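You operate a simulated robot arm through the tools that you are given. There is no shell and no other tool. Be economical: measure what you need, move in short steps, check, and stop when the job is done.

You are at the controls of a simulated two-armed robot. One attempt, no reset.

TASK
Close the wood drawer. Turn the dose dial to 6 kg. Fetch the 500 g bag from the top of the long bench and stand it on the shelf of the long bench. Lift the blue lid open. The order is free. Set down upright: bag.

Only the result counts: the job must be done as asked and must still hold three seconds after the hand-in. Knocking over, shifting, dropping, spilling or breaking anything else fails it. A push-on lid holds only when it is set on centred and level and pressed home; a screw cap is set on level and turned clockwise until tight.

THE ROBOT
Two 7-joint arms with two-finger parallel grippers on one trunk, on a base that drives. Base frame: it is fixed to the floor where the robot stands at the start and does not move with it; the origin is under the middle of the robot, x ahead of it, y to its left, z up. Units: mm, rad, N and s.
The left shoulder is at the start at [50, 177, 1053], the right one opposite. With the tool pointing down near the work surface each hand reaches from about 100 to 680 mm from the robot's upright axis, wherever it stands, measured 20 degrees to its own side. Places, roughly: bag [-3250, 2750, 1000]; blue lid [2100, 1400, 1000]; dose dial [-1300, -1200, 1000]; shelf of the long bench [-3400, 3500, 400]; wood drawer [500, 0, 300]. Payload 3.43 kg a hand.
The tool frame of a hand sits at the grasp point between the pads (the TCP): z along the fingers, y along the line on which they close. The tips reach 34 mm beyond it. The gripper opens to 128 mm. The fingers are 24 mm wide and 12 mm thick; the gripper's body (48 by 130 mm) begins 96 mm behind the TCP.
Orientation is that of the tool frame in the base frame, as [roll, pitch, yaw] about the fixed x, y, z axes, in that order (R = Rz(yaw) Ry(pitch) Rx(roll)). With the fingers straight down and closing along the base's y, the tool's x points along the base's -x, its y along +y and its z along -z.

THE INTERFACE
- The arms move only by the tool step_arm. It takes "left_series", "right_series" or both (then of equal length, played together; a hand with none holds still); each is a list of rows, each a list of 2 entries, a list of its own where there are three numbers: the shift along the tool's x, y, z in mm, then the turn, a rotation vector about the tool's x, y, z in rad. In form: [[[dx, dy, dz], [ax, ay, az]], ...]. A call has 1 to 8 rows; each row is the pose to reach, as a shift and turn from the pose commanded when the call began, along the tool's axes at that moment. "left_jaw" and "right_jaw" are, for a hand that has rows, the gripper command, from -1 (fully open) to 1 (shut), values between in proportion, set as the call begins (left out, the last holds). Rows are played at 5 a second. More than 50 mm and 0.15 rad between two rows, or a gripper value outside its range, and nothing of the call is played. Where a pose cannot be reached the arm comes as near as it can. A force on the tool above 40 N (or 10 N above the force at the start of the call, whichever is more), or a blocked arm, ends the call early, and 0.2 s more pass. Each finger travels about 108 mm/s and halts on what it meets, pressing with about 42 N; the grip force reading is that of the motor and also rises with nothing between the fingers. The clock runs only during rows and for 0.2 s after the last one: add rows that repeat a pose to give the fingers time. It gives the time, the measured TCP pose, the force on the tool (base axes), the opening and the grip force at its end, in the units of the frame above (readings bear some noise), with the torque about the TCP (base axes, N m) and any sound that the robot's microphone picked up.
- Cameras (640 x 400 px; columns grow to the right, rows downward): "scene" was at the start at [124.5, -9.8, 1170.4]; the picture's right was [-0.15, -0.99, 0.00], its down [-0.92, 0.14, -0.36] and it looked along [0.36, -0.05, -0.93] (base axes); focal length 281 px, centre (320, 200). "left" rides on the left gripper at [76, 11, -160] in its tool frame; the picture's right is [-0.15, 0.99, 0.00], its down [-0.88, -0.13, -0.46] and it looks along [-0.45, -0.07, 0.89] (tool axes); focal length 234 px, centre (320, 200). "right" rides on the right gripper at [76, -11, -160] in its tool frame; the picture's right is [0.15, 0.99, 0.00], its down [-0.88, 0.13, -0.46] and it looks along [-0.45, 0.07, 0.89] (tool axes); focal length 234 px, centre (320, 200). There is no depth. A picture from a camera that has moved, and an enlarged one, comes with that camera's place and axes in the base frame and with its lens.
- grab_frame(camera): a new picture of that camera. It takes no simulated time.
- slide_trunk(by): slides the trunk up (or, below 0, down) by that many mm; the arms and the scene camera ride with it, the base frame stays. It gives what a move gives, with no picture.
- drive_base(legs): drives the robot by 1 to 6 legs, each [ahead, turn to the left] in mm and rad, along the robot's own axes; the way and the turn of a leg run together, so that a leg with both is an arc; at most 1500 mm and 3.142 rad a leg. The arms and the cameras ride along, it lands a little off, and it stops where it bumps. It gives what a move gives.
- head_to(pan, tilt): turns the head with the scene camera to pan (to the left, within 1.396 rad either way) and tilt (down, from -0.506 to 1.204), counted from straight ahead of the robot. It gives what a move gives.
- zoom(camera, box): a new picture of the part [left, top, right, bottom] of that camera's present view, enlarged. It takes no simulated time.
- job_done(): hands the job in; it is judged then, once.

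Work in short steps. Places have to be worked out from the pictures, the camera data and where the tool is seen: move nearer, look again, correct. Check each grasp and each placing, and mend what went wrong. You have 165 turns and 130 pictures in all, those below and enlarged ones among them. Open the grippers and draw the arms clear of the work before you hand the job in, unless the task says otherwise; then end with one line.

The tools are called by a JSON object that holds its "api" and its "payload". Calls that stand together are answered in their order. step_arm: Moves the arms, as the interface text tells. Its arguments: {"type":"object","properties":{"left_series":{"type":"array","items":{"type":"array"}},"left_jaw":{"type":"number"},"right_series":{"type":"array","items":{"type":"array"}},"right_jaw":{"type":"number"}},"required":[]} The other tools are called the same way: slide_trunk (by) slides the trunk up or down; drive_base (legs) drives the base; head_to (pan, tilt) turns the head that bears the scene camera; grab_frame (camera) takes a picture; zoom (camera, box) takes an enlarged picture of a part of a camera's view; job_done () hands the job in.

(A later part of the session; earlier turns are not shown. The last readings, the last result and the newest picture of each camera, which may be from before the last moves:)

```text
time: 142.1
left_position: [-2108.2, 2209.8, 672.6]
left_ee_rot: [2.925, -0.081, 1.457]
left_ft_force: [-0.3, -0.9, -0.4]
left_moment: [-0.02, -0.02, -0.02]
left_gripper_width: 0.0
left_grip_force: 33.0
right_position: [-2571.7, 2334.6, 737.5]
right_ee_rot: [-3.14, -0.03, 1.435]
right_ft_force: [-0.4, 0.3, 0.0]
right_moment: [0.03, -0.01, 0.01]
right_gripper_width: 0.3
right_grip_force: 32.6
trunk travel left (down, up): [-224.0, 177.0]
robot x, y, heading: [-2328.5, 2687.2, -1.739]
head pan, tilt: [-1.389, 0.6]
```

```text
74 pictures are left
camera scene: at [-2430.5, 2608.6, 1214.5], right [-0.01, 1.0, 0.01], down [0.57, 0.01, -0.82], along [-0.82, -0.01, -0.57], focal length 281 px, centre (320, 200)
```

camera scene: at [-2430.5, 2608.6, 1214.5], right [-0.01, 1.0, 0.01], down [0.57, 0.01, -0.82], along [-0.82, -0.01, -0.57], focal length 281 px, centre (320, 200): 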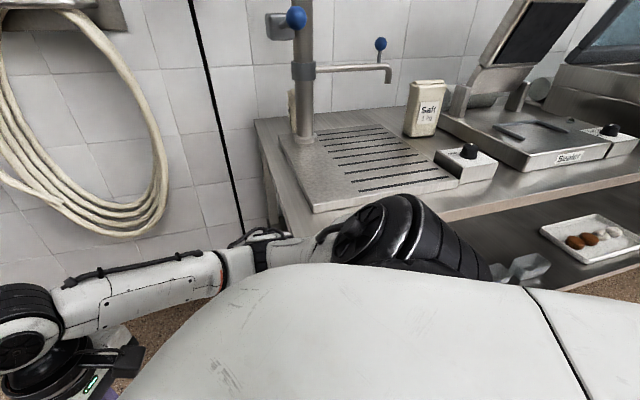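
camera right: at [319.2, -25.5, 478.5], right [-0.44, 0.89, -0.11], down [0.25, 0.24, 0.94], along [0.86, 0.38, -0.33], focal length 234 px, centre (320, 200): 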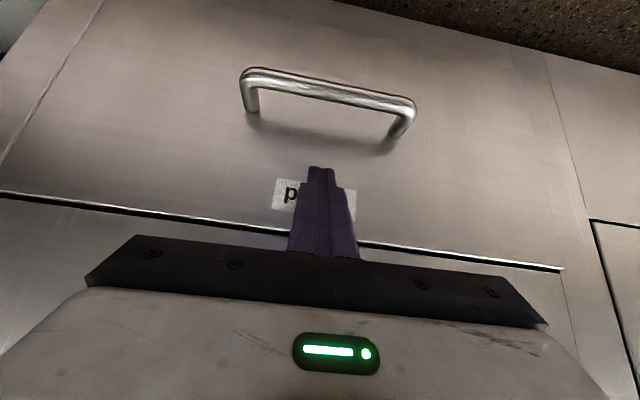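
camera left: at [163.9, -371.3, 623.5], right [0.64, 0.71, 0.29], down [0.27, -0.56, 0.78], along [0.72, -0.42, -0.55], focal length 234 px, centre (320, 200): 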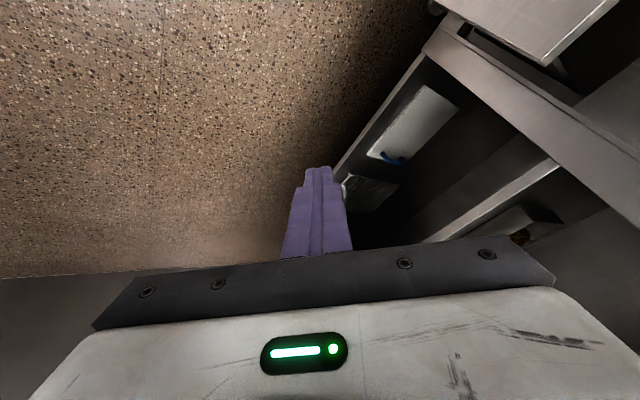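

The right elbow touches the bench edge. Extending the right hand ahead (free corridor) pulls that elbow in; the left hand I draw up.

{"api": "step_arm", "payload": {"right_series": [[[-40, 0, 0], [0, 0, 0]], [[-80, 0, 0], [0, 0, 0]], [[-120, 0, 0], [0, 0, 0]], [[-160, 5, 0], [0, 0, 0]], [[-200, 15, 0], [0, 0, 0]], [[-240, 25, 0], [0, 0, 0]]]}}

{"api": "drive_base", "payload": {"legs": [[-200, 0.05]]}}

{"api": "grab_frame", "payload": {"camera": "scene"}}

```text
time: 143.5
left_position: [-2108.6, 2210.6, 674.2]
left_ee_rot: [2.924, -0.076, 1.458]
left_ft_force: [0.7, -0.2, 0.7]
left_moment: [-0.05, 0.02, 0.01]
left_gripper_width: 0.0
left_grip_force: 33.4
right_position: [-2579.3, 2095.2, 734.8]
right_ee_rot: [-3.136, -0.026, 1.437]
right_ft_force: [0.1, -0.4, -0.1]
right_moment: [0.0, -0.01, -0.05]
right_gripper_width: 0.1
right_grip_force: 32.7
trunk travel left (down, up): [-224.0, 177.0]
robot x, y, heading: [-2331.5, 2684.6, -1.739]
head pan, tilt: [-1.389, 0.6]
```

```text
time: 145.1
left_position: [-2058.1, 2414.1, 674.0]
left_ee_rot: [2.924, -0.076, 1.505]
left_ft_force: [-0.3, -0.9, 0.4]
left_moment: [0.0, -0.01, 0.0]
left_gripper_width: 0.3
left_grip_force: 32.5
right_position: [-2524.2, 2277.6, 733.6]
right_ee_rot: [-3.139, -0.025, 1.48]
right_ft_force: [0.0, 0.0, -0.7]
right_moment: [-0.02, -0.02, -0.02]
right_gripper_width: 0.0
right_grip_force: 33.1
trunk travel left (down, up): [-224.0, 177.0]
robot x, y, heading: [-2302.2, 2878.1, -1.698]
head pan, tilt: [-1.389, 0.6]
```

```text
73 pictures are left
camera scene: at [-2398.4, 2801.6, 1215.0], right [-0.06, 1.0, 0.0], down [0.56, 0.03, -0.83], along [-0.82, -0.05, -0.56], focal length 281 px, centre (320, 200)
```

scene: 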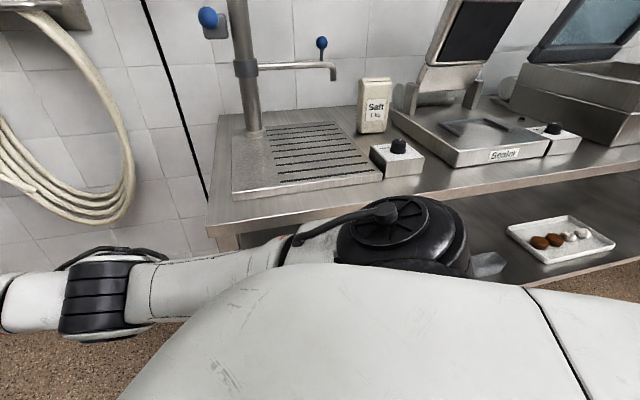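

Free again. Before heading down the wall corridor to the dial, I set both hands about 540 ahead and 180 to the sides so both elbows stay in.

{"api": "step_arm", "payload": {"left_series": [[[-25, -28, 0], [0, 0, 0]], [[-50, -56, 0], [0, 0, 0]], [[-75, -84, 0], [0, 0, 0]], [[-100, -110, 0], [0, 0, 0]]], "right_series": [[[20, 0, 0], [0, 0, 0]], [[40, 0, 0], [0, 0, 0]], [[60, 0, 0], [0, 0, 0]], [[80, 0, 0], [0, 0, 0]]]}}

{"api": "drive_base", "payload": {"legs": [[0, -0.15], [215, 0], [0, -0.31], [500, 0]]}}

{"api": "head_to", "payload": {"pan": 0.3, "tilt": 0.6}}

{"api": "grab_frame", "payload": {"camera": "scene"}}

```text
time: 146.1
left_position: [-2161.3, 2329.0, 634.5]
left_ee_rot: [2.908, -0.087, 1.516]
left_ft_force: [0.3, 0.0, -0.1]
left_moment: [0.01, -0.01, 0.03]
left_gripper_width: 0.1
left_grip_force: 32.1
right_position: [-2517.1, 2354.7, 737.7]
right_ee_rot: [-3.139, -0.027, 1.479]
right_ft_force: [0.0, -0.4, 0.4]
right_moment: [0.01, 0.03, 0.01]
right_gripper_width: 0.0
right_grip_force: 33.5
trunk travel left (down, up): [-224.0, 177.0]
robot x, y, heading: [-2301.8, 2879.2, -1.693]
head pan, tilt: [-1.389, 0.6]
```

```text
time: 149.3
left_position: [-2433.8, 2100.2, 636.0]
left_ee_rot: [2.905, -0.084, 1.127]
left_ft_force: [0.7, -0.7, -0.4]
left_moment: [0.02, -0.03, -0.01]
left_gripper_width: 0.0
left_grip_force: 32.9
right_position: [-2730.0, 2252.7, 750.4]
right_ee_rot: [3.117, -0.004, 1.129]
right_ft_force: [-0.7, -0.9, -0.2]
right_moment: [0.01, -0.05, 0.01]
right_gripper_width: 0.0
right_grip_force: 32.9
trunk travel left (down, up): [-224.0, 177.0]
robot x, y, heading: [-2358.0, 2665.9, -2.082]
head pan, tilt: [-1.389, 0.6]
stopped in leg 3: the robot was blocked; the commanded pose is now the measured one
```

```text
time: 151.0
left_position: [-2435.5, 2099.8, 636.8]
left_ee_rot: [2.908, -0.084, 1.127]
left_ft_force: [0.3, -1.0, 0.2]
left_moment: [0.01, 0.04, 0.02]
left_gripper_width: 0.0
left_grip_force: 32.9
right_position: [-2729.0, 2253.0, 747.8]
right_ee_rot: [3.119, -0.008, 1.129]
right_ft_force: [-0.4, -0.2, -1.1]
right_moment: [-0.01, -0.01, -0.03]
right_gripper_width: 0.0
right_grip_force: 33.0
trunk travel left (down, up): [-224.0, 177.0]
robot x, y, heading: [-2356.5, 2665.0, -2.088]
head pan, tilt: [0.3, 0.6]
```

```text
72 pictures are left
camera scene: at [-2406.4, 2514.8, 1214.7], right [-0.98, 0.21, 0.01], down [0.12, 0.56, -0.82], along [-0.18, -0.8, -0.57], focal length 281 px, centre (320, 200)
```

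scene: 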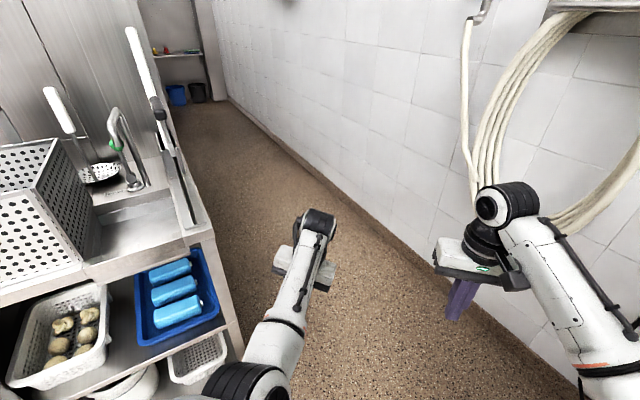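

Right elbow again at the bench edge; turning slightly left and moving forward takes it past the corner.

{"api": "drive_base", "payload": {"legs": [[0, 0.22], [300, 0]]}}

{"api": "grab_frame", "payload": {"camera": "scene"}}

```text
time: 153.9
left_position: [-2397.4, 1809.7, 637.3]
left_ee_rot: [2.903, -0.084, 1.346]
left_ft_force: [-0.3, -0.2, 0.2]
left_moment: [-0.01, 0.01, 0.01]
left_gripper_width: 0.0
left_grip_force: 33.5
right_position: [-2722.4, 1895.8, 747.7]
right_ee_rot: [3.114, -0.008, 1.346]
right_ft_force: [0.2, -0.1, -0.3]
right_moment: [0.01, 0.04, 0.01]
right_gripper_width: 0.0
right_grip_force: 33.4
trunk travel left (down, up): [-224.0, 177.0]
robot x, y, heading: [-2446.5, 2378.0, -1.867]
head pan, tilt: [0.3, 0.6]
```

```text
71 pictures are left
camera scene: at [-2464.3, 2223.1, 1214.9], right [-1.0, -0.01, 0.0], down [0.0, 0.57, -0.82], along [0.0, -0.82, -0.57], focal length 281 px, centre (320, 200)
```

scene: 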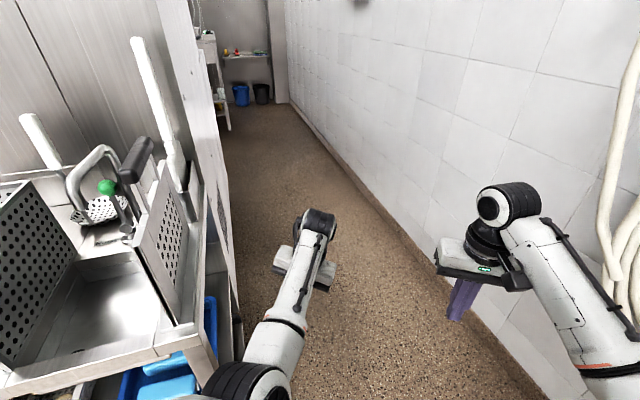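

The gap between the bench corner and fryer is about 800 mm. I raise the right arm so its elbow clears the bench top.

{"api": "step_arm", "payload": {"right_series": [[[0, 0, -42], [0, 0, 0]], [[0, 0, -84], [0, 0, 0]], [[0, 0, -126], [0, 0, 0]], [[0, 0, -168], [0, 0, 0]], [[0, 0, -210], [0, 0, 0]], [[0, 0, -250], [0, 0, 0]]]}}

{"api": "head_to", "payload": {"pan": -1.3, "tilt": 0.7}}

{"api": "grab_frame", "payload": {"camera": "scene"}}

```text
time: 155.3
left_position: [-2396.2, 1810.4, 638.1]
left_ee_rot: [2.903, -0.083, 1.35]
left_ft_force: [-0.5, -0.6, 0.5]
left_moment: [-0.01, 0.0, 0.01]
left_gripper_width: 0.3
left_grip_force: 33.0
right_position: [-2729.1, 1898.5, 998.1]
right_ee_rot: [3.117, -0.008, 1.342]
right_ft_force: [0.1, 0.0, 0.1]
right_moment: [0.02, 0.01, 0.03]
right_gripper_width: 0.0
right_grip_force: 32.5
trunk travel left (down, up): [-224.0, 177.0]
robot x, y, heading: [-2441.3, 2376.9, -1.869]
head pan, tilt: [0.3, 0.6]
```

```text
time: 156.9
left_position: [-2396.3, 1810.7, 637.2]
left_ee_rot: [2.901, -0.082, 1.345]
left_ft_force: [0.0, 0.3, -0.2]
left_moment: [-0.04, -0.02, 0.03]
left_gripper_width: 0.2
left_grip_force: 33.4
right_position: [-2729.0, 1899.2, 996.5]
right_ee_rot: [3.116, -0.01, 1.347]
right_ft_force: [0.3, 0.1, 0.2]
right_moment: [0.0, 0.0, -0.02]
right_gripper_width: 0.0
right_grip_force: 32.9
trunk travel left (down, up): [-224.0, 177.0]
robot x, y, heading: [-2440.9, 2380.9, -1.869]
head pan, tilt: [-1.3, 0.7]
```

```text
70 pictures are left
camera scene: at [-2549.7, 2313.6, 1206.4], right [0.02, 1.0, 0.0], down [0.64, -0.01, -0.76], along [-0.76, 0.02, -0.64], focal length 281 px, centre (320, 200)
```

scene: 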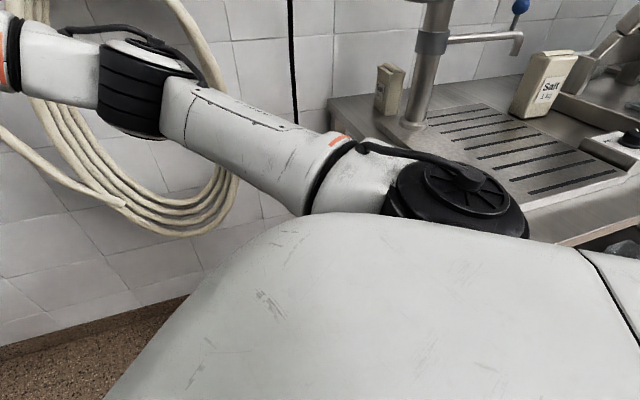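

The bag behind the column is visible now; zoom in to read it.

{"api": "zoom", "payload": {"camera": "scene", "box": [330, 40, 490, 140]}}

```text
4.00 times, centred on (410, 90) of scene
camera zoom: at [-2549.7, 2313.6, 1206.4], right [0.02, 1.0, 0.0], down [0.64, -0.01, -0.76], along [-0.76, 0.02, -0.64], focal length 1126 px, centre (-40, 640)
```

zoom: 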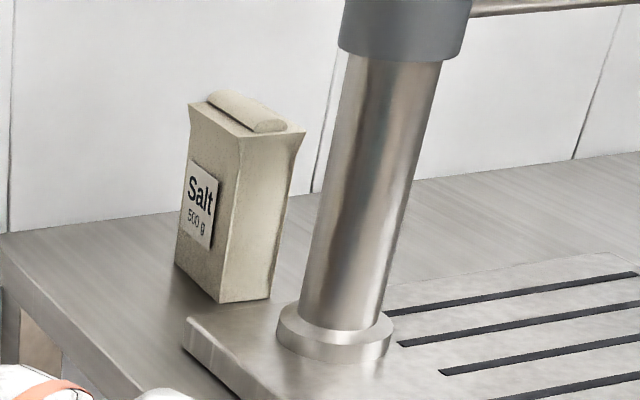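

It reads "Salt 500 g": at about [-3365,2531], standing z 868–1005, 75 by 41 mm, label toward the corridor. The dial first: I retract the raised right hand a bit and dog-leg into the corridor's middle.

{"api": "step_arm", "payload": {"right_series": [[[40, 0, 0], [0, 0, 0]], [[80, 0, 0], [0, 0, 0]], [[120, 0, 0], [0, 0, 0]], [[150, 0, 0], [0, 0, 0]]]}}

{"api": "drive_base", "payload": {"legs": [[0, -0.64], [310, 0], [0, 0.61]]}}

{"api": "head_to", "payload": {"pan": 0.4, "tilt": 0.7}}

{"api": "grab_frame", "payload": {"camera": "scene"}}

```text
time: 157.9
left_position: [-2397.6, 1810.8, 637.9]
left_ee_rot: [2.902, -0.083, 1.347]
left_ft_force: [0.4, -0.2, 0.5]
left_moment: [-0.05, -0.03, 0.0]
left_gripper_width: 0.3
left_grip_force: 32.9
right_position: [-2696.2, 2044.0, 998.2]
right_ee_rot: [3.115, -0.009, 1.344]
right_ft_force: [-0.3, -0.1, 0.4]
right_moment: [-0.03, 0.01, 0.04]
right_gripper_width: 0.0
right_grip_force: 33.5
trunk travel left (down, up): [-224.0, 177.0]
robot x, y, heading: [-2442.8, 2380.4, -1.866]
head pan, tilt: [-1.3, 0.7]
```

```text
time: 162.9
left_position: [-2803.1, 1632.6, 641.1]
left_ee_rot: [2.91, -0.074, 1.068]
left_ft_force: [-0.3, 0.5, 0.5]
left_moment: [0.01, 0.01, 0.02]
left_gripper_width: 0.0
left_grip_force: 33.0
right_position: [-3025.7, 1940.8, 1001.8]
right_ee_rot: [3.124, -0.006, 1.063]
right_ft_force: [0.0, 0.1, 0.0]
right_moment: [0.02, -0.02, 0.0]
right_gripper_width: 0.4
right_grip_force: 32.6
trunk travel left (down, up): [-224.0, 177.0]
robot x, y, heading: [-2690.3, 2191.4, -2.147]
head pan, tilt: [-1.3, 0.7]
stopped in leg 3: the robot was blocked; the commanded pose is now the measured one
```

```text
time: 164.6
left_position: [-2803.4, 1631.8, 641.3]
left_ee_rot: [2.908, -0.072, 1.068]
left_ft_force: [0.1, 0.4, -0.8]
left_moment: [-0.01, 0.0, -0.01]
left_gripper_width: 0.0
left_grip_force: 32.5
right_position: [-3024.9, 1940.0, 1001.3]
right_ee_rot: [3.122, -0.004, 1.06]
right_ft_force: [0.3, -0.1, 0.4]
right_moment: [-0.02, -0.02, -0.02]
right_gripper_width: 0.2
right_grip_force: 33.5
trunk travel left (down, up): [-224.0, 177.0]
robot x, y, heading: [-2698.3, 2191.5, -2.148]
head pan, tilt: [0.4, 0.7]
```

```text
68 pictures are left
camera scene: at [-2737.5, 2052.2, 1207.8], right [-0.98, 0.18, 0.01], down [0.1, 0.63, -0.77], along [-0.14, -0.76, -0.64], focal length 281 px, centre (320, 200)
```

scene: 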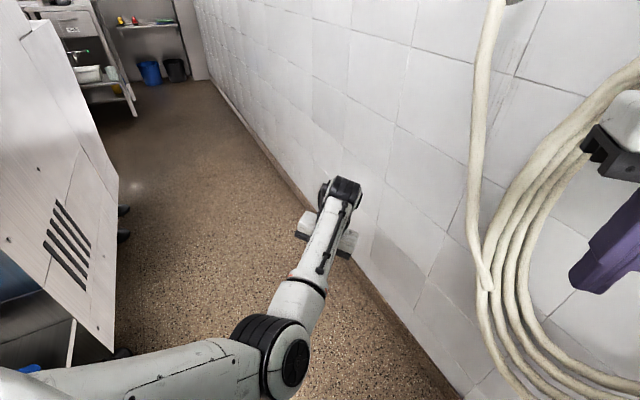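

The left shoulder side is close to the fryer handles; going a bit further forward frees it, then turn.

{"api": "drive_base", "payload": {"legs": [[190, 0], [0, 0.5]]}}

{"api": "grab_frame", "payload": {"camera": "scene"}}

```text
time: 165.3
left_position: [-2804.9, 1631.6, 641.9]
left_ee_rot: [2.909, -0.073, 1.068]
left_ft_force: [-0.6, -0.8, -0.6]
left_moment: [-0.01, 0.0, -0.05]
left_gripper_width: 0.0
left_grip_force: 33.0
right_position: [-3025.6, 1940.2, 1002.0]
right_ee_rot: [3.126, -0.002, 1.063]
right_ft_force: [0.7, 0.4, -0.2]
right_moment: [0.0, -0.02, -0.02]
right_gripper_width: 0.0
right_grip_force: 33.0
trunk travel left (down, up): [-224.0, 177.0]
robot x, y, heading: [-2695.7, 2185.3, -2.151]
head pan, tilt: [0.4, 0.7]
stopped in leg 1: the robot was blocked; the commanded pose is now the measured one
```

```text
67 pictures are left
camera scene: at [-2738.1, 2050.8, 1207.9], right [-0.98, 0.18, 0.01], down [0.11, 0.63, -0.77], along [-0.14, -0.76, -0.64], focal length 281 px, centre (320, 200)
```

scene: 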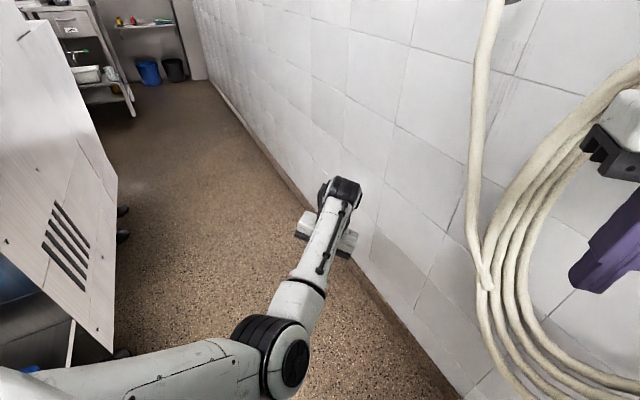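

Blocked forward as well; I look to both sides for the contact.

{"api": "head_to", "payload": {"pan": -1.0, "tilt": 0.6}}

{"api": "grab_frame", "payload": {"camera": "scene"}}

{"api": "head_to", "payload": {"pan": 1.39, "tilt": 0.6}}

{"api": "grab_frame", "payload": {"camera": "scene"}}

```text
time: 166.8
left_position: [-2804.0, 1630.5, 643.6]
left_ee_rot: [2.91, -0.07, 1.07]
left_ft_force: [-0.6, -0.6, -0.1]
left_moment: [0.0, 0.0, -0.01]
left_gripper_width: 0.2
left_grip_force: 32.7
right_position: [-3024.7, 1940.6, 1001.6]
right_ee_rot: [3.127, -0.004, 1.061]
right_ft_force: [0.5, 1.0, -0.5]
right_moment: [0.0, -0.02, -0.03]
right_gripper_width: 0.1
right_grip_force: 32.8
trunk travel left (down, up): [-224.0, 177.0]
robot x, y, heading: [-2695.2, 2186.4, -2.149]
head pan, tilt: [-1.0, 0.6]
```

```text
66 pictures are left
camera scene: at [-2810.9, 2135.7, 1217.0], right [0.01, 1.0, -0.01], down [0.55, -0.01, -0.83], along [-0.83, 0.0, -0.55], focal length 281 px, centre (320, 200)
```

scene: 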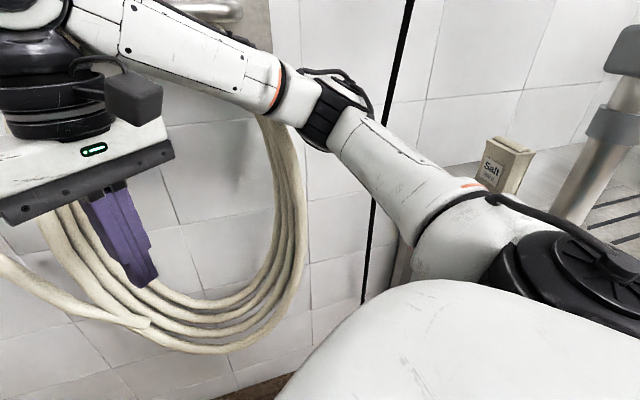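

```text
time: 169.0
left_position: [-2803.7, 1630.4, 643.0]
left_ee_rot: [2.909, -0.071, 1.069]
left_ft_force: [0.2, -0.3, -0.2]
left_moment: [0.0, -0.03, 0.01]
left_gripper_width: 0.0
left_grip_force: 33.1
right_position: [-3025.6, 1940.0, 1000.8]
right_ee_rot: [3.125, -0.003, 1.061]
right_ft_force: [-0.5, 0.7, 0.6]
right_moment: [0.02, -0.01, -0.01]
right_gripper_width: 0.2
right_grip_force: 33.5
trunk travel left (down, up): [-224.0, 177.0]
robot x, y, heading: [-2696.4, 2189.4, -2.148]
head pan, tilt: [1.389, 0.6]
```

```text
65 pictures are left
camera scene: at [-2658.5, 2074.2, 1215.5], right [-0.69, -0.72, 0.01], down [-0.42, 0.38, -0.82], along [0.59, -0.57, -0.57], focal length 281 px, centre (320, 200)
```

scene: 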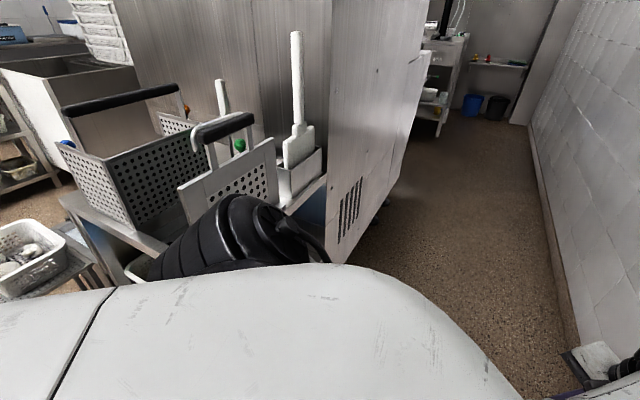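

The right elbow is probably at the wall. I back a little and turn left.

{"api": "drive_base", "payload": {"legs": [[-50, 0], [0, 0.45]]}}

{"api": "grab_frame", "payload": {"camera": "scene"}}

```text
time: 171.3
left_position: [-2527.4, 1676.3, 638.2]
left_ee_rot: [2.901, -0.082, 1.517]
left_ft_force: [0.2, 0.2, -0.3]
left_moment: [0.03, -0.05, -0.04]
left_gripper_width: 0.0
left_grip_force: 33.3
right_position: [-2863.7, 1855.6, 994.0]
right_ee_rot: [3.118, -0.015, 1.508]
right_ft_force: [0.4, -0.3, 0.7]
right_moment: [-0.03, -0.01, 0.0]
right_gripper_width: 0.0
right_grip_force: 33.9
trunk travel left (down, up): [-224.0, 177.0]
robot x, y, heading: [-2668.1, 2231.8, -1.704]
head pan, tilt: [1.389, 0.6]
```

```text
64 pictures are left
camera scene: at [-2593.2, 2132.7, 1215.0], right [-0.31, -0.95, 0.0], down [-0.54, 0.17, -0.82], along [0.79, -0.25, -0.57], focal length 281 px, centre (320, 200)
```

scene: 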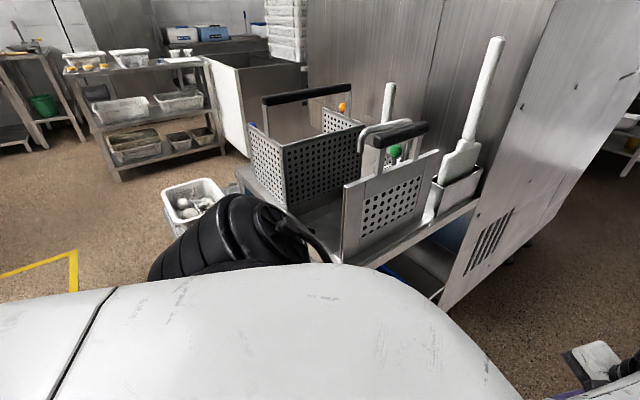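

Turned fine. Forward along the corridor direction, then straighten.

{"api": "drive_base", "payload": {"legs": [[0, -0.06], [480, 0], [0, 0.5]]}}

{"api": "head_to", "payload": {"pan": 0.0, "tilt": 0.5}}

{"api": "grab_frame", "payload": {"camera": "scene"}}

```text
time: 172.8
left_position: [-2566.6, 1632.9, 639.7]
left_ee_rot: [2.91, -0.076, 1.451]
left_ft_force: [0.3, -0.6, -0.5]
left_moment: [0.0, 0.02, 0.01]
left_gripper_width: 0.0
left_grip_force: 32.9
right_position: [-2887.7, 1834.7, 999.9]
right_ee_rot: [3.127, -0.007, 1.443]
right_ft_force: [0.6, 0.0, 0.9]
right_moment: [-0.03, -0.02, -0.01]
right_gripper_width: 0.0
right_grip_force: 32.7
trunk travel left (down, up): [-224.0, 177.0]
robot x, y, heading: [-2668.9, 2193.3, -1.771]
head pan, tilt: [1.389, 0.6]
stopped in leg 2: the robot was blocked; the commanded pose is now the measured one
```

```text
time: 174.3
left_position: [-2566.1, 1633.4, 640.3]
left_ee_rot: [2.911, -0.076, 1.451]
left_ft_force: [-0.4, -0.8, -0.6]
left_moment: [0.01, 0.0, -0.01]
left_gripper_width: 0.0
left_grip_force: 32.6
right_position: [-2888.3, 1834.1, 998.7]
right_ee_rot: [3.127, -0.009, 1.443]
right_ft_force: [0.0, -0.4, 0.0]
right_moment: [-0.04, -0.01, -0.01]
right_gripper_width: 0.0
right_grip_force: 33.1
trunk travel left (down, up): [-224.0, 177.0]
robot x, y, heading: [-2674.8, 2193.3, -1.768]
head pan, tilt: [0.0, 0.499]
```

```text
63 pictures are left
camera scene: at [-2697.0, 2038.3, 1225.3], right [-0.98, 0.19, 0.01], down [0.08, 0.46, -0.88], along [-0.17, -0.86, -0.47], focal length 281 px, centre (320, 200)
```

scene: 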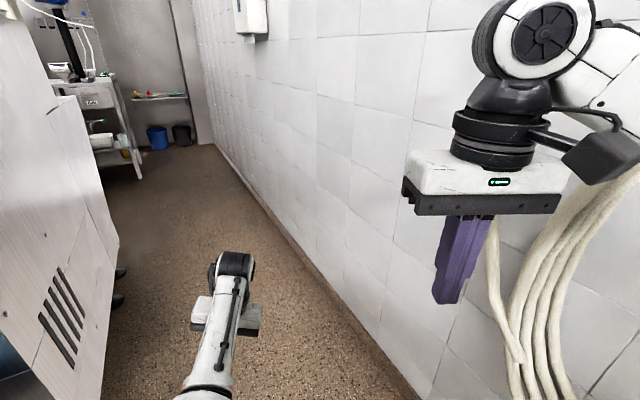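

The raised right elbow sticks out to the wall; here below the bench end it can go low again. I lower and extend the right hand.

{"api": "step_arm", "payload": {"right_series": [[[-20, 10, 40], [0, 0, 0]], [[-40, 20, 80], [0, 0, 0]], [[-60, 30, 120], [0, 0, 0]], [[-80, 40, 160], [0, 0, 0]], [[-100, 50, 200], [0, 0, 0]], [[-120, 60, 240], [0, 0, 0]], [[-150, 60, 270], [0, 0, 0]]]}}

{"api": "drive_base", "payload": {"legs": [[-30, 0], [0, -0.1], [200, 0]]}}

```text
time: 175.9
left_position: [-2570.5, 1630.6, 638.3]
left_ee_rot: [2.903, -0.084, 1.453]
left_ft_force: [0.6, 0.1, -0.5]
left_moment: [-0.04, 0.03, 0.0]
left_gripper_width: 0.0
left_grip_force: 33.3
right_position: [-2848.5, 1679.4, 722.6]
right_ee_rot: [3.117, -0.015, 1.44]
right_ft_force: [0.3, 0.8, 0.4]
right_moment: [0.0, 0.02, 0.0]
right_gripper_width: 0.0
right_grip_force: 32.9
trunk travel left (down, up): [-224.0, 177.0]
robot x, y, heading: [-2674.2, 2195.6, -1.772]
head pan, tilt: [0.0, 0.499]
```

```text
time: 178.6
left_position: [-2661.3, 1474.1, 644.2]
left_ee_rot: [2.913, -0.067, 1.358]
left_ft_force: [0.7, 0.1, -0.7]
left_moment: [0.02, 0.01, 0.0]
left_gripper_width: 0.0
left_grip_force: 32.6
right_position: [-2916.2, 1557.9, 725.7]
right_ee_rot: [3.119, -0.024, 1.365]
right_ft_force: [-0.1, -0.2, 0.1]
right_moment: [0.01, -0.04, 0.0]
right_gripper_width: 0.0
right_grip_force: 33.4
trunk travel left (down, up): [-224.0, 177.0]
robot x, y, heading: [-2712.4, 2039.3, -1.874]
head pan, tilt: [0.0, 0.499]
stopped in leg 3: the robot was blocked; the commanded pose is now the measured one
```

It advanced. I check the two sides again.

{"api": "head_to", "payload": {"pan": -0.9, "tilt": 0.7}}

{"api": "grab_frame", "payload": {"camera": "scene"}}

{"api": "head_to", "payload": {"pan": 1.1, "tilt": 0.7}}

{"api": "grab_frame", "payload": {"camera": "scene"}}

```text
time: 179.8
left_position: [-2661.3, 1473.6, 645.2]
left_ee_rot: [2.918, -0.062, 1.356]
left_ft_force: [0.0, -0.6, -0.2]
left_moment: [0.01, -0.03, 0.02]
left_gripper_width: 0.0
left_grip_force: 32.9
right_position: [-2914.6, 1557.4, 725.5]
right_ee_rot: [3.121, -0.023, 1.365]
right_ft_force: [0.8, -0.5, 1.2]
right_moment: [0.0, 0.04, -0.03]
right_gripper_width: 0.1
right_grip_force: 32.4
trunk travel left (down, up): [-224.0, 177.0]
robot x, y, heading: [-2714.0, 2035.9, -1.876]
head pan, tilt: [-0.901, 0.7]
```

```text
62 pictures are left
camera scene: at [-2795.0, 1951.2, 1209.7], right [-0.36, 0.93, -0.01], down [0.58, 0.22, -0.78], along [-0.73, -0.29, -0.62], focal length 281 px, centre (320, 200)
```

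scene: 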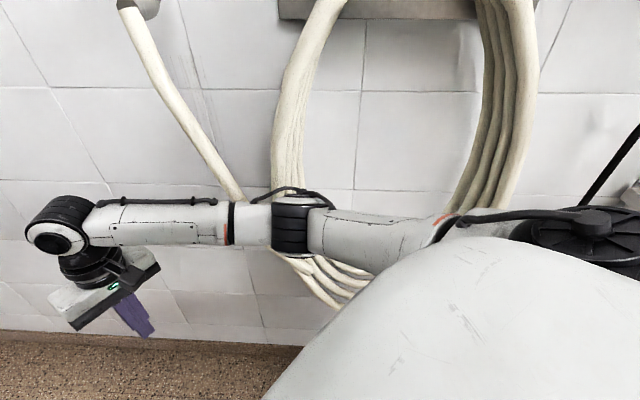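

```text
time: 181.7
left_position: [-2662.7, 1473.2, 644.6]
left_ee_rot: [2.917, -0.063, 1.358]
left_ft_force: [-0.5, 0.2, 0.0]
left_moment: [0.01, -0.01, 0.02]
left_gripper_width: 0.1
left_grip_force: 33.3
right_position: [-2914.4, 1556.8, 725.1]
right_ee_rot: [3.119, -0.023, 1.365]
right_ft_force: [-0.5, -0.1, 0.4]
right_moment: [0.03, 0.05, 0.04]
right_gripper_width: 0.1
right_grip_force: 32.6
trunk travel left (down, up): [-224.0, 177.0]
robot x, y, heading: [-2715.5, 2032.8, -1.873]
head pan, tilt: [1.1, 0.7]
```

```text
61 pictures are left
camera scene: at [-2655.5, 1922.0, 1207.2], right [-0.7, -0.71, 0.02], down [-0.48, 0.44, -0.76], along [0.53, -0.54, -0.65], focal length 281 px, centre (320, 200)
```

scene: 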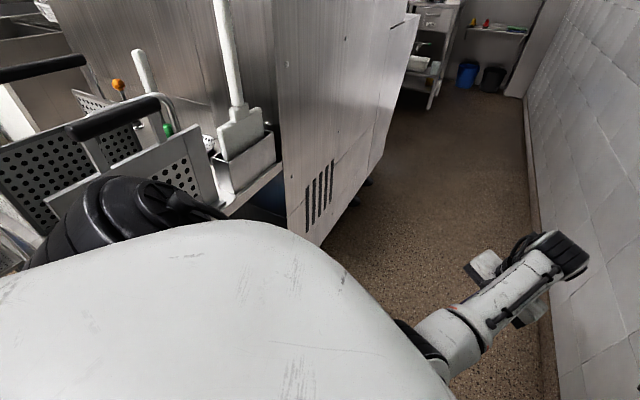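

The left shoulder side is at the fryer's tray and the right elbow near the hose. I turn left to free the left side, reverse to shift toward the wall, and straighten along the corridor.

{"api": "drive_base", "payload": {"legs": [[0, 0.92], [-260, 0], [0, -0.3]]}}

{"api": "grab_frame", "payload": {"camera": "scene"}}

```text
time: 184.6
left_position: [-2237.7, 1724.1, 637.1]
left_ee_rot: [2.906, -0.087, 2.26]
left_ft_force: [-9.7, -2.9, 3.6]
left_moment: [0.46, -1.34, -0.24]
left_gripper_width: 0.0
left_grip_force: 33.6
right_position: [-2459.5, 1568.5, 713.8]
right_ee_rot: [3.106, -0.04, 2.277]
right_ft_force: [-0.3, -0.4, -0.4]
right_moment: [0.01, 0.02, 0.0]
right_gripper_width: 0.0
right_grip_force: 33.4
trunk travel left (down, up): [-224.0, 177.0]
robot x, y, heading: [-2715.7, 2038.9, -0.952]
head pan, tilt: [1.1, 0.7]
stopped in leg 1: the force on the tool passed its limit at 44 N (the readings are from after the stop); the commanded pose is now the measured one
```

```text
60 pictures are left
camera scene: at [-2590.8, 1989.2, 1206.5], right [0.15, -0.99, 0.0], down [-0.64, -0.09, -0.77], along [0.76, 0.11, -0.64], focal length 281 px, centre (320, 200)
```

scene: 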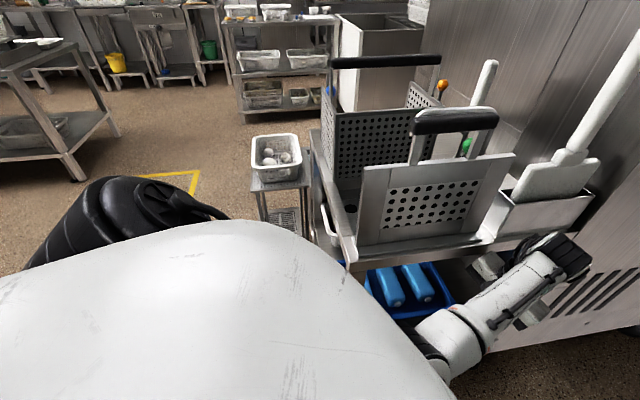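

Left hand just touched the machine's side at the end of the turn. I reverse as planned, then straighten.

{"api": "drive_base", "payload": {"legs": [[-240, 0], [0, -0.3]]}}

{"api": "head_to", "payload": {"pan": 0.0, "tilt": 0.5}}

{"api": "grab_frame", "payload": {"camera": "scene"}}

```text
time: 187.4
left_position: [-2493.7, 1799.0, 636.5]
left_ee_rot: [2.906, -0.086, 1.964]
left_ft_force: [-0.1, 0.3, 0.2]
left_moment: [0.01, -0.01, 0.01]
left_gripper_width: 0.0
left_grip_force: 32.5
right_position: [-2749.6, 1716.9, 713.2]
right_ee_rot: [3.107, -0.041, 1.98]
right_ft_force: [-0.7, -0.2, -0.7]
right_moment: [0.01, -0.01, -0.01]
right_gripper_width: 0.0
right_grip_force: 33.2
trunk travel left (down, up): [-224.0, 177.0]
robot x, y, heading: [-2857.4, 2236.8, -1.246]
head pan, tilt: [1.1, 0.7]
```

```text
time: 188.8
left_position: [-2492.4, 1799.5, 636.4]
left_ee_rot: [2.906, -0.084, 1.966]
left_ft_force: [-0.2, 0.3, -0.1]
left_moment: [0.01, -0.02, 0.02]
left_gripper_width: 0.1
left_grip_force: 32.9
right_position: [-2749.7, 1715.8, 713.3]
right_ee_rot: [3.106, -0.043, 1.981]
right_ft_force: [0.1, 1.0, -0.5]
right_moment: [-0.02, -0.01, -0.02]
right_gripper_width: 0.0
right_grip_force: 32.8
trunk travel left (down, up): [-224.0, 177.0]
robot x, y, heading: [-2859.2, 2236.6, -1.244]
head pan, tilt: [0.0, 0.499]
```

```text
59 pictures are left
camera scene: at [-2806.6, 2082.1, 1224.1], right [-0.95, -0.32, 0.0], down [-0.15, 0.45, -0.88], along [0.28, -0.83, -0.48], focal length 281 px, centre (320, 200)
```

scene: 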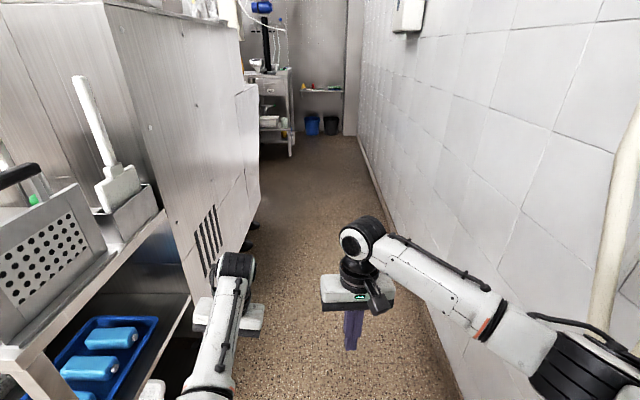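

Aligned in the corridor's middle now. Driving down it in stages.

{"api": "drive_base", "payload": {"legs": [[0, -0.02], [1300, 0]]}}

{"api": "grab_frame", "payload": {"camera": "scene"}}

```text
time: 195.6
left_position: [-2118.9, 553.8, 635.7]
left_ee_rot: [2.906, -0.087, 1.94]
left_ft_force: [-0.5, -0.4, 0.6]
left_moment: [-0.01, 0.0, 0.01]
left_gripper_width: 0.0
left_grip_force: 33.3
right_position: [-2379.4, 475.7, 713.6]
right_ee_rot: [3.108, -0.041, 1.955]
right_ft_force: [-0.1, -0.2, 0.1]
right_moment: [0.01, 0.01, 0.01]
right_gripper_width: 0.1
right_grip_force: 32.7
trunk travel left (down, up): [-224.0, 177.0]
robot x, y, heading: [-2473.5, 999.4, -1.273]
head pan, tilt: [0.0, 0.499]
```

```text
58 pictures are left
camera scene: at [-2427.3, 842.8, 1224.0], right [-0.96, -0.29, 0.0], down [-0.14, 0.46, -0.88], along [0.26, -0.84, -0.48], focal length 281 px, centre (320, 200)
```

scene: 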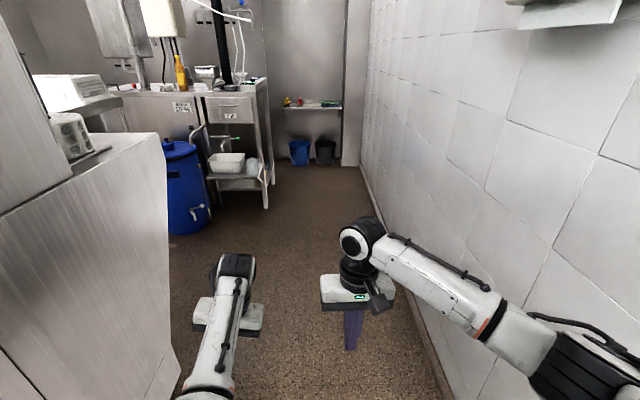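

Clear way to the dial bench. Zoom on it.

{"api": "zoom", "payload": {"camera": "scene", "box": [140, 40, 300, 140]}}

```text
4.00 times, centred on (220, 90) of scene
camera zoom: at [-2427.3, 842.8, 1224.0], right [-0.96, -0.29, 0.0], down [-0.14, 0.46, -0.88], along [0.26, -0.84, -0.48], focal length 1126 px, centre (720, 640)
```

zoom: 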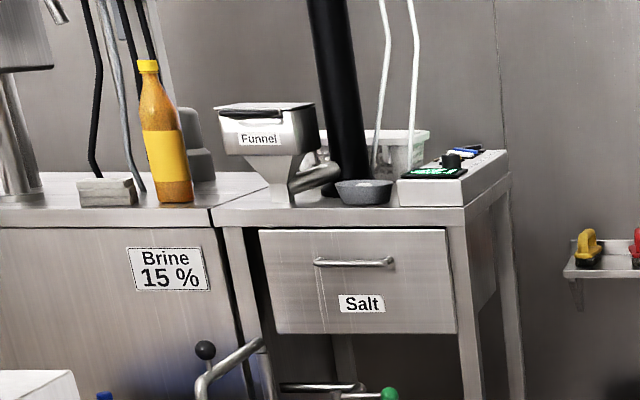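

A knob sits on a box with a display at the table's end: that's the dial, near [-1260,-1217,1000]. Drive closer, leaving room in front of the bench.

{"api": "drive_base", "payload": {"legs": [[0, 0.15], [1300, 0], [0, -0.13]]}}

{"api": "head_to", "payload": {"pan": 0.3, "tilt": 0.4}}

{"api": "grab_frame", "payload": {"camera": "scene"}}

```text
time: 203.4
left_position: [-1547.9, -633.2, 636.5]
left_ee_rot: [2.906, -0.088, 1.954]
left_ft_force: [-0.5, -0.6, -0.9]
left_moment: [0.02, 0.0, 0.01]
left_gripper_width: 0.0
left_grip_force: 32.8
right_position: [-1804.5, -715.4, 713.6]
right_ee_rot: [3.107, -0.039, 1.969]
right_ft_force: [0.4, -0.3, 0.1]
right_moment: [0.01, -0.03, -0.02]
right_gripper_width: 0.0
right_grip_force: 33.4
trunk travel left (down, up): [-224.0, 177.0]
robot x, y, heading: [-1904.7, -191.0, -1.262]
head pan, tilt: [0.0, 0.499]
```

```text
time: 204.2
left_position: [-1547.9, -633.5, 636.9]
left_ee_rot: [2.903, -0.085, 1.955]
left_ft_force: [0.2, 0.3, -0.8]
left_moment: [0.01, 0.04, 0.0]
left_gripper_width: 0.1
left_grip_force: 32.7
right_position: [-1806.0, -713.9, 714.0]
right_ee_rot: [3.108, -0.04, 1.968]
right_ft_force: [0.1, -0.3, 1.0]
right_moment: [0.0, 0.03, 0.01]
right_gripper_width: 0.0
right_grip_force: 32.8
trunk travel left (down, up): [-224.0, 177.0]
robot x, y, heading: [-1905.2, -193.3, -1.26]
head pan, tilt: [0.3, 0.4]
```

```text
56 pictures are left
camera scene: at [-1833.3, -337.0, 1233.2], right [-0.82, -0.57, 0.0], down [-0.22, 0.32, -0.92], along [0.53, -0.76, -0.39], focal length 281 px, centre (320, 200)
```

scene: 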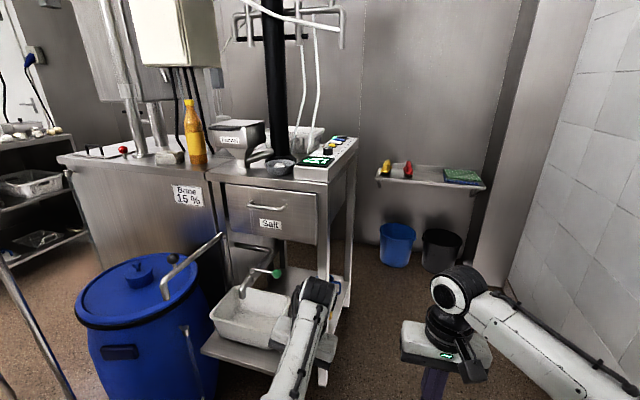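

Zoom on the dial box.

{"api": "zoom", "payload": {"camera": "scene", "box": [270, 115, 390, 190]}}

```text
5.33 times, centred on (330, 152) of scene
camera zoom: at [-1833.3, -337.0, 1233.2], right [-0.82, -0.57, 0.0], down [-0.22, 0.32, -0.92], along [0.53, -0.76, -0.39], focal length 1501 px, centre (267, 453)
```

zoom: 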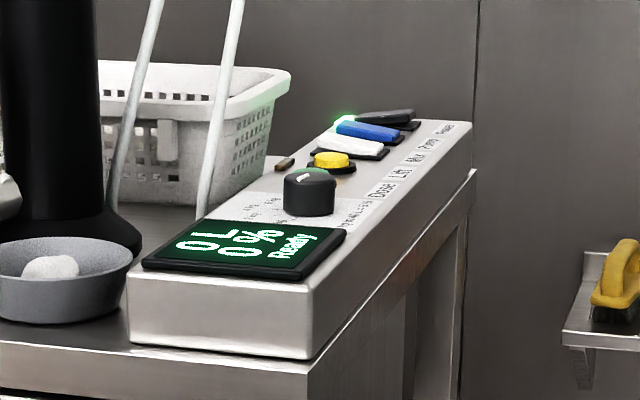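

Dial knob at about [-1259,-1214,1000]. I'll stand to the right of that bench and use the left arm; first raise the left hand.

{"api": "step_arm", "payload": {"left_series": [[[0, 0, -45], [0, 0, 0]], [[0, 0, -90], [0.05, 0, 0]], [[0, 0, -135], [0.1, 0.04, 0]], [[0, 0, -180], [0.15, 0.08, 0]], [[0, 0, -225], [0.2, 0.08, 0]], [[0, 0, -270], [0.23, 0.08, 0]], [[0, 0, -315], [0.23, 0.08, 0]], [[0, 0, -360], [0.23, 0.08, 0]]]}}

{"api": "drive_base", "payload": {"legs": [[0, -0.15], [350, 0]]}}

{"api": "grab_frame", "payload": {"camera": "scene"}}

```text
time: 205.1
left_position: [-1552.3, -556.7, 627.0]
left_ee_rot: [2.912, -0.404, 2.038]
left_ft_force: [0.5, -0.3, 0.5]
left_moment: [0.0, -0.03, -0.04]
left_gripper_width: 0.1
left_grip_force: 33.1
left hand out of reach, approached as far as the arm can: row 3, 4
right_position: [-1806.3, -715.3, 713.9]
right_ee_rot: [3.109, -0.039, 1.968]
right_ft_force: [0.1, 0.0, -0.1]
right_moment: [-0.02, -0.01, -0.01]
right_gripper_width: 0.0
right_grip_force: 33.1
trunk travel left (down, up): [-224.0, 177.0]
robot x, y, heading: [-1908.1, -190.5, -1.256]
head pan, tilt: [0.3, 0.4]
stopped in row 4 (left hand): the arm was blocked; the commanded pose is now the measured one
```

```text
time: 208.0
left_position: [-1555.1, -952.0, 626.1]
left_ee_rot: [2.914, -0.402, 1.888]
left_ft_force: [0.8, 0.3, 0.9]
left_moment: [0.01, -0.03, 0.01]
left_gripper_width: 0.1
left_grip_force: 33.2
right_position: [-1828.4, -1068.2, 713.5]
right_ee_rot: [3.109, -0.04, 1.821]
right_ft_force: [-0.3, 0.4, 1.5]
right_moment: [0.0, -0.01, 0.0]
right_gripper_width: 0.0
right_grip_force: 33.4
trunk travel left (down, up): [-224.0, 177.0]
robot x, y, heading: [-1850.6, -531.8, -1.412]
head pan, tilt: [0.3, 0.4]
```

```text
54 pictures are left
camera scene: at [-1799.4, -690.5, 1233.2], right [-0.9, -0.44, 0.0], down [-0.17, 0.35, -0.92], along [0.41, -0.82, -0.39], focal length 281 px, centre (320, 200)
```

scene: 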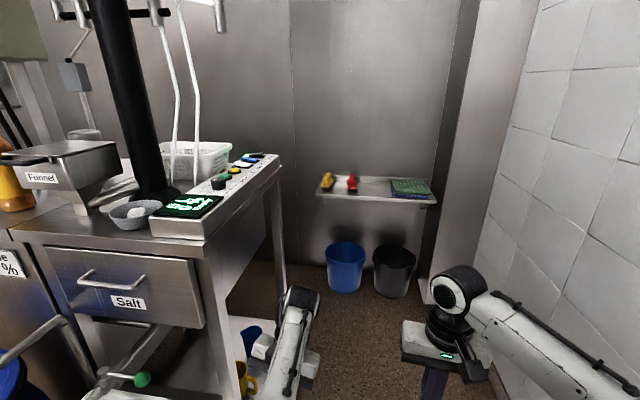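

The left arm is at a joint limit again; I'll use the right arm for the dial. First back up and free the left arm by sweeping it outward and then in.

{"api": "drive_base", "payload": {"legs": [[-250, 0]]}}

{"api": "step_arm", "payload": {"left_series": [[[0, 40, 0], [0, -0.06, 0]], [[0, 80, 0], [0, -0.12, 0]], [[0, 120, 0], [0, -0.2, 0]], [[0, 160, 0], [0, -0.28, 0]], [[0, 200, 0], [0, -0.34, 0]], [[0, 240, 0], [0, -0.4, 0]], [[0, 280, 0], [0, -0.4, 0]]]}}

```text
time: 209.8
left_position: [-1595.2, -698.2, 625.8]
left_ee_rot: [2.914, -0.403, 1.891]
left_ft_force: [-0.1, 0.4, -0.1]
left_moment: [0.04, 0.01, -0.01]
left_gripper_width: 0.0
left_grip_force: 32.7
right_position: [-1868.5, -815.9, 712.7]
right_ee_rot: [3.108, -0.04, 1.82]
right_ft_force: [0.4, 0.4, 0.2]
right_moment: [-0.01, 0.02, 0.0]
right_gripper_width: 0.0
right_grip_force: 33.0
trunk travel left (down, up): [-224.0, 177.0]
robot x, y, heading: [-1891.2, -286.4, -1.408]
head pan, tilt: [0.3, 0.4]
```

```text
time: 211.4
left_position: [-1329.5, -636.5, 685.8]
left_ee_rot: [2.933, -0.009, 1.802]
left_ft_force: [0.2, 0.9, 0.0]
left_moment: [0.0, -0.02, 0.01]
left_gripper_width: 0.0
left_grip_force: 32.6
right_position: [-1868.0, -816.2, 714.3]
right_ee_rot: [3.11, -0.041, 1.82]
right_ft_force: [-0.5, -0.1, 0.4]
right_moment: [0.0, 0.03, 0.02]
right_gripper_width: 0.1
right_grip_force: 32.8
trunk travel left (down, up): [-224.0, 177.0]
robot x, y, heading: [-1893.7, -288.9, -1.411]
head pan, tilt: [0.3, 0.4]
```

It moved freely. Now back, up and then inward.

{"api": "step_arm", "payload": {"left_series": [[[30, 0, -30], [0.05, 0, 0]], [[60, 0, -60], [0.1, 0, 0]], [[90, 0, -90], [0.15, 0, 0]], [[110, -20, -125], [0.2, 0, 0]], [[120, -50, -160], [0.2, 0, 0]], [[120, -85, -190], [0.2, 0, 0]], [[120, -120, -220], [0.2, 0, 0]]]}}

```text
time: 213.1
left_position: [-1422.7, -552.7, 854.1]
left_ee_rot: [3.115, -0.017, 1.838]
left_ft_force: [-0.3, -0.7, 0.1]
left_moment: [0.02, -0.01, 0.0]
left_gripper_width: 0.2
left_grip_force: 32.8
left hand out of reach, approached as far as the arm can: row 5, 6, 7
right_position: [-1869.0, -815.6, 714.1]
right_ee_rot: [3.108, -0.04, 1.82]
right_ft_force: [0.3, 0.9, -0.5]
right_moment: [0.0, -0.01, -0.02]
right_gripper_width: 0.0
right_grip_force: 33.4
trunk travel left (down, up): [-224.0, 177.0]
robot x, y, heading: [-1893.9, -283.9, -1.407]
head pan, tilt: [0.3, 0.4]
```

Left arm is free again. I raise the trunk so the left hand passes above the bench, then drive to the stand beside the dial.

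{"api": "slide_trunk", "payload": {"by": 170}}

{"api": "drive_base", "payload": {"legs": [[0, -0.11], [470, 0], [0, 0.612]]}}

{"api": "head_to", "payload": {"pan": 0.3, "tilt": 0.7}}

{"api": "grab_frame", "payload": {"camera": "scene"}}

```text
time: 215.0
left_position: [-1422.0, -555.8, 1024.9]
left_ee_rot: [3.122, -0.009, 1.835]
left_ft_force: [0.7, 0.4, 0.1]
left_moment: [0.04, 0.02, 0.03]
left_gripper_width: 0.0
left_grip_force: 32.5
right_position: [-1868.9, -815.3, 883.6]
right_ee_rot: [3.11, -0.042, 1.82]
right_ft_force: [-0.2, -0.4, 0.3]
right_moment: [0.02, 0.0, 0.01]
right_gripper_width: 0.0
right_grip_force: 32.8
trunk travel left (down, up): [-394.0, 7.0]
robot x, y, heading: [-1890.7, -284.1, -1.404]
head pan, tilt: [0.3, 0.4]
```

```text
time: 219.0
left_position: [-1396.2, -1026.9, 1025.0]
left_ee_rot: [-3.122, 0.009, 1.839]
left_ft_force: [-18.0, -12.1, -4.5]
left_moment: [-0.42, 0.6, 0.15]
left_gripper_width: 0.1
left_grip_force: 32.9
right_position: [-1830.9, -1284.7, 884.0]
right_ee_rot: [3.105, -0.041, 1.841]
right_ft_force: [0.6, -0.1, 0.4]
right_moment: [-0.06, 0.06, 0.03]
right_gripper_width: 0.0
right_grip_force: 33.3
trunk travel left (down, up): [-394.0, 7.0]
robot x, y, heading: [-1867.2, -752.8, -1.392]
head pan, tilt: [0.3, 0.4]
stopped in leg 3: the force on the tool passed its limit at 74 N (the readings are from after the stop); the commanded pose is now the measured one
```

```text
time: 219.8
left_position: [-1397.4, -1024.7, 1025.2]
left_ee_rot: [-3.134, 0.006, 1.834]
left_ft_force: [-15.3, -12.9, 2.0]
left_moment: [-0.35, 0.42, 0.13]
left_gripper_width: 0.0
left_grip_force: 33.1
right_position: [-1833.0, -1285.5, 882.1]
right_ee_rot: [3.102, -0.042, 1.843]
right_ft_force: [0.3, 0.4, -0.4]
right_moment: [0.01, 0.02, 0.04]
right_gripper_width: 0.0
right_grip_force: 33.0
trunk travel left (down, up): [-394.0, 7.0]
robot x, y, heading: [-1870.3, -756.7, -1.393]
head pan, tilt: [0.3, 0.7]
```

```text
53 pictures are left
camera scene: at [-1817.9, -902.5, 1376.4], right [-0.89, -0.46, 0.0], down [-0.29, 0.57, -0.77], along [0.35, -0.68, -0.64], focal length 281 px, centre (320, 200)
```

scene: 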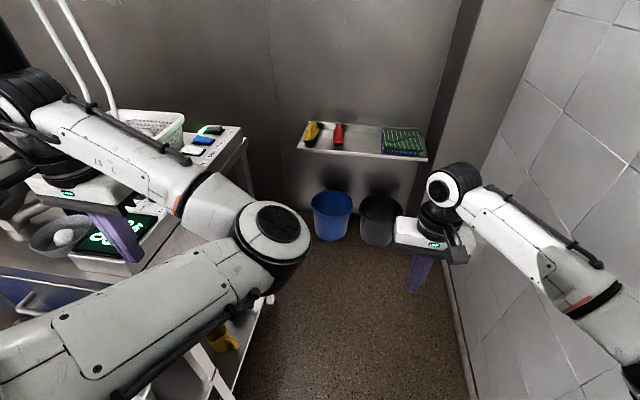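

The left fingertips touched the control box's side during the turn. I turn back slightly and raise the left hand.

{"api": "drive_base", "payload": {"legs": [[0, -0.12]]}}

{"api": "step_arm", "payload": {"left_series": [[[0, 10, -30], [0, 0, 0]], [[0, 20, -60], [0, 0, 0]], [[0, 30, -90], [0, 0, 0]], [[0, 40, -120], [0, 0, 0]]]}}

{"api": "grab_frame", "payload": {"camera": "left"}}

{"api": "grab_frame", "payload": {"camera": "scene"}}

```text
time: 220.8
left_position: [-1430.9, -1078.2, 1025.0]
left_ee_rot: [-3.132, 0.01, 1.721]
left_ft_force: [0.4, -0.6, -0.3]
left_moment: [0.0, -0.03, -0.03]
left_gripper_width: 0.2
left_grip_force: 32.7
right_position: [-1894.9, -1285.3, 883.5]
right_ee_rot: [3.107, -0.04, 1.723]
right_ft_force: [0.0, 0.4, 0.4]
right_moment: [0.02, -0.01, -0.01]
right_gripper_width: 0.0
right_grip_force: 33.3
trunk travel left (down, up): [-394.0, 7.0]
robot x, y, heading: [-1866.1, -752.9, -1.515]
head pan, tilt: [0.3, 0.7]
```

```text
time: 221.8
left_position: [-1391.4, -1072.9, 1144.0]
left_ee_rot: [-3.131, 0.009, 1.72]
left_ft_force: [0.0, -0.6, 1.1]
left_moment: [-0.01, -0.05, -0.04]
left_gripper_width: 0.0
left_grip_force: 33.0
right_position: [-1894.7, -1284.0, 883.7]
right_ee_rot: [3.107, -0.04, 1.721]
right_ft_force: [0.2, -0.7, 0.9]
right_moment: [-0.01, -0.02, 0.02]
right_gripper_width: 0.0
right_grip_force: 33.4
trunk travel left (down, up): [-394.0, 7.0]
robot x, y, heading: [-1867.1, -753.0, -1.515]
head pan, tilt: [0.3, 0.7]
```

```text
52 pictures are left
camera left: at [-1389.5, -994.8, 1302.6], right [1.0, 0.0, -0.01], down [0.01, -0.89, 0.47], along [-0.01, -0.47, -0.89], focal length 234 px, centre (320, 200)
```

left: 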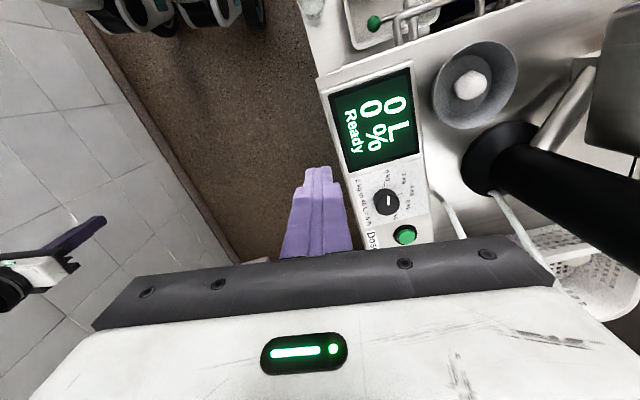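

```text
51 pictures are left
camera scene: at [-1833.1, -905.7, 1376.3], right [-0.94, -0.35, 0.0], down [-0.23, 0.6, -0.77], along [0.27, -0.72, -0.64], focal length 281 px, centre (320, 200)
```

scene: 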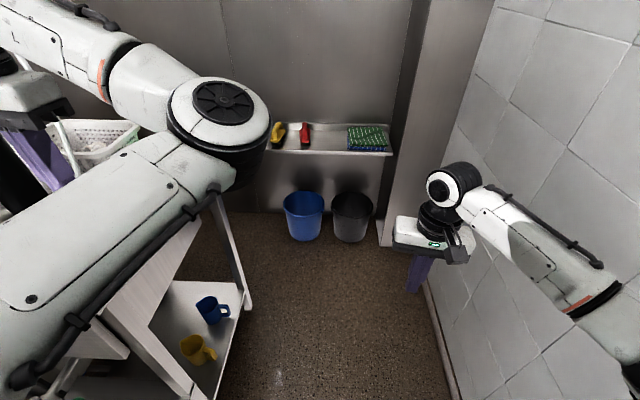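

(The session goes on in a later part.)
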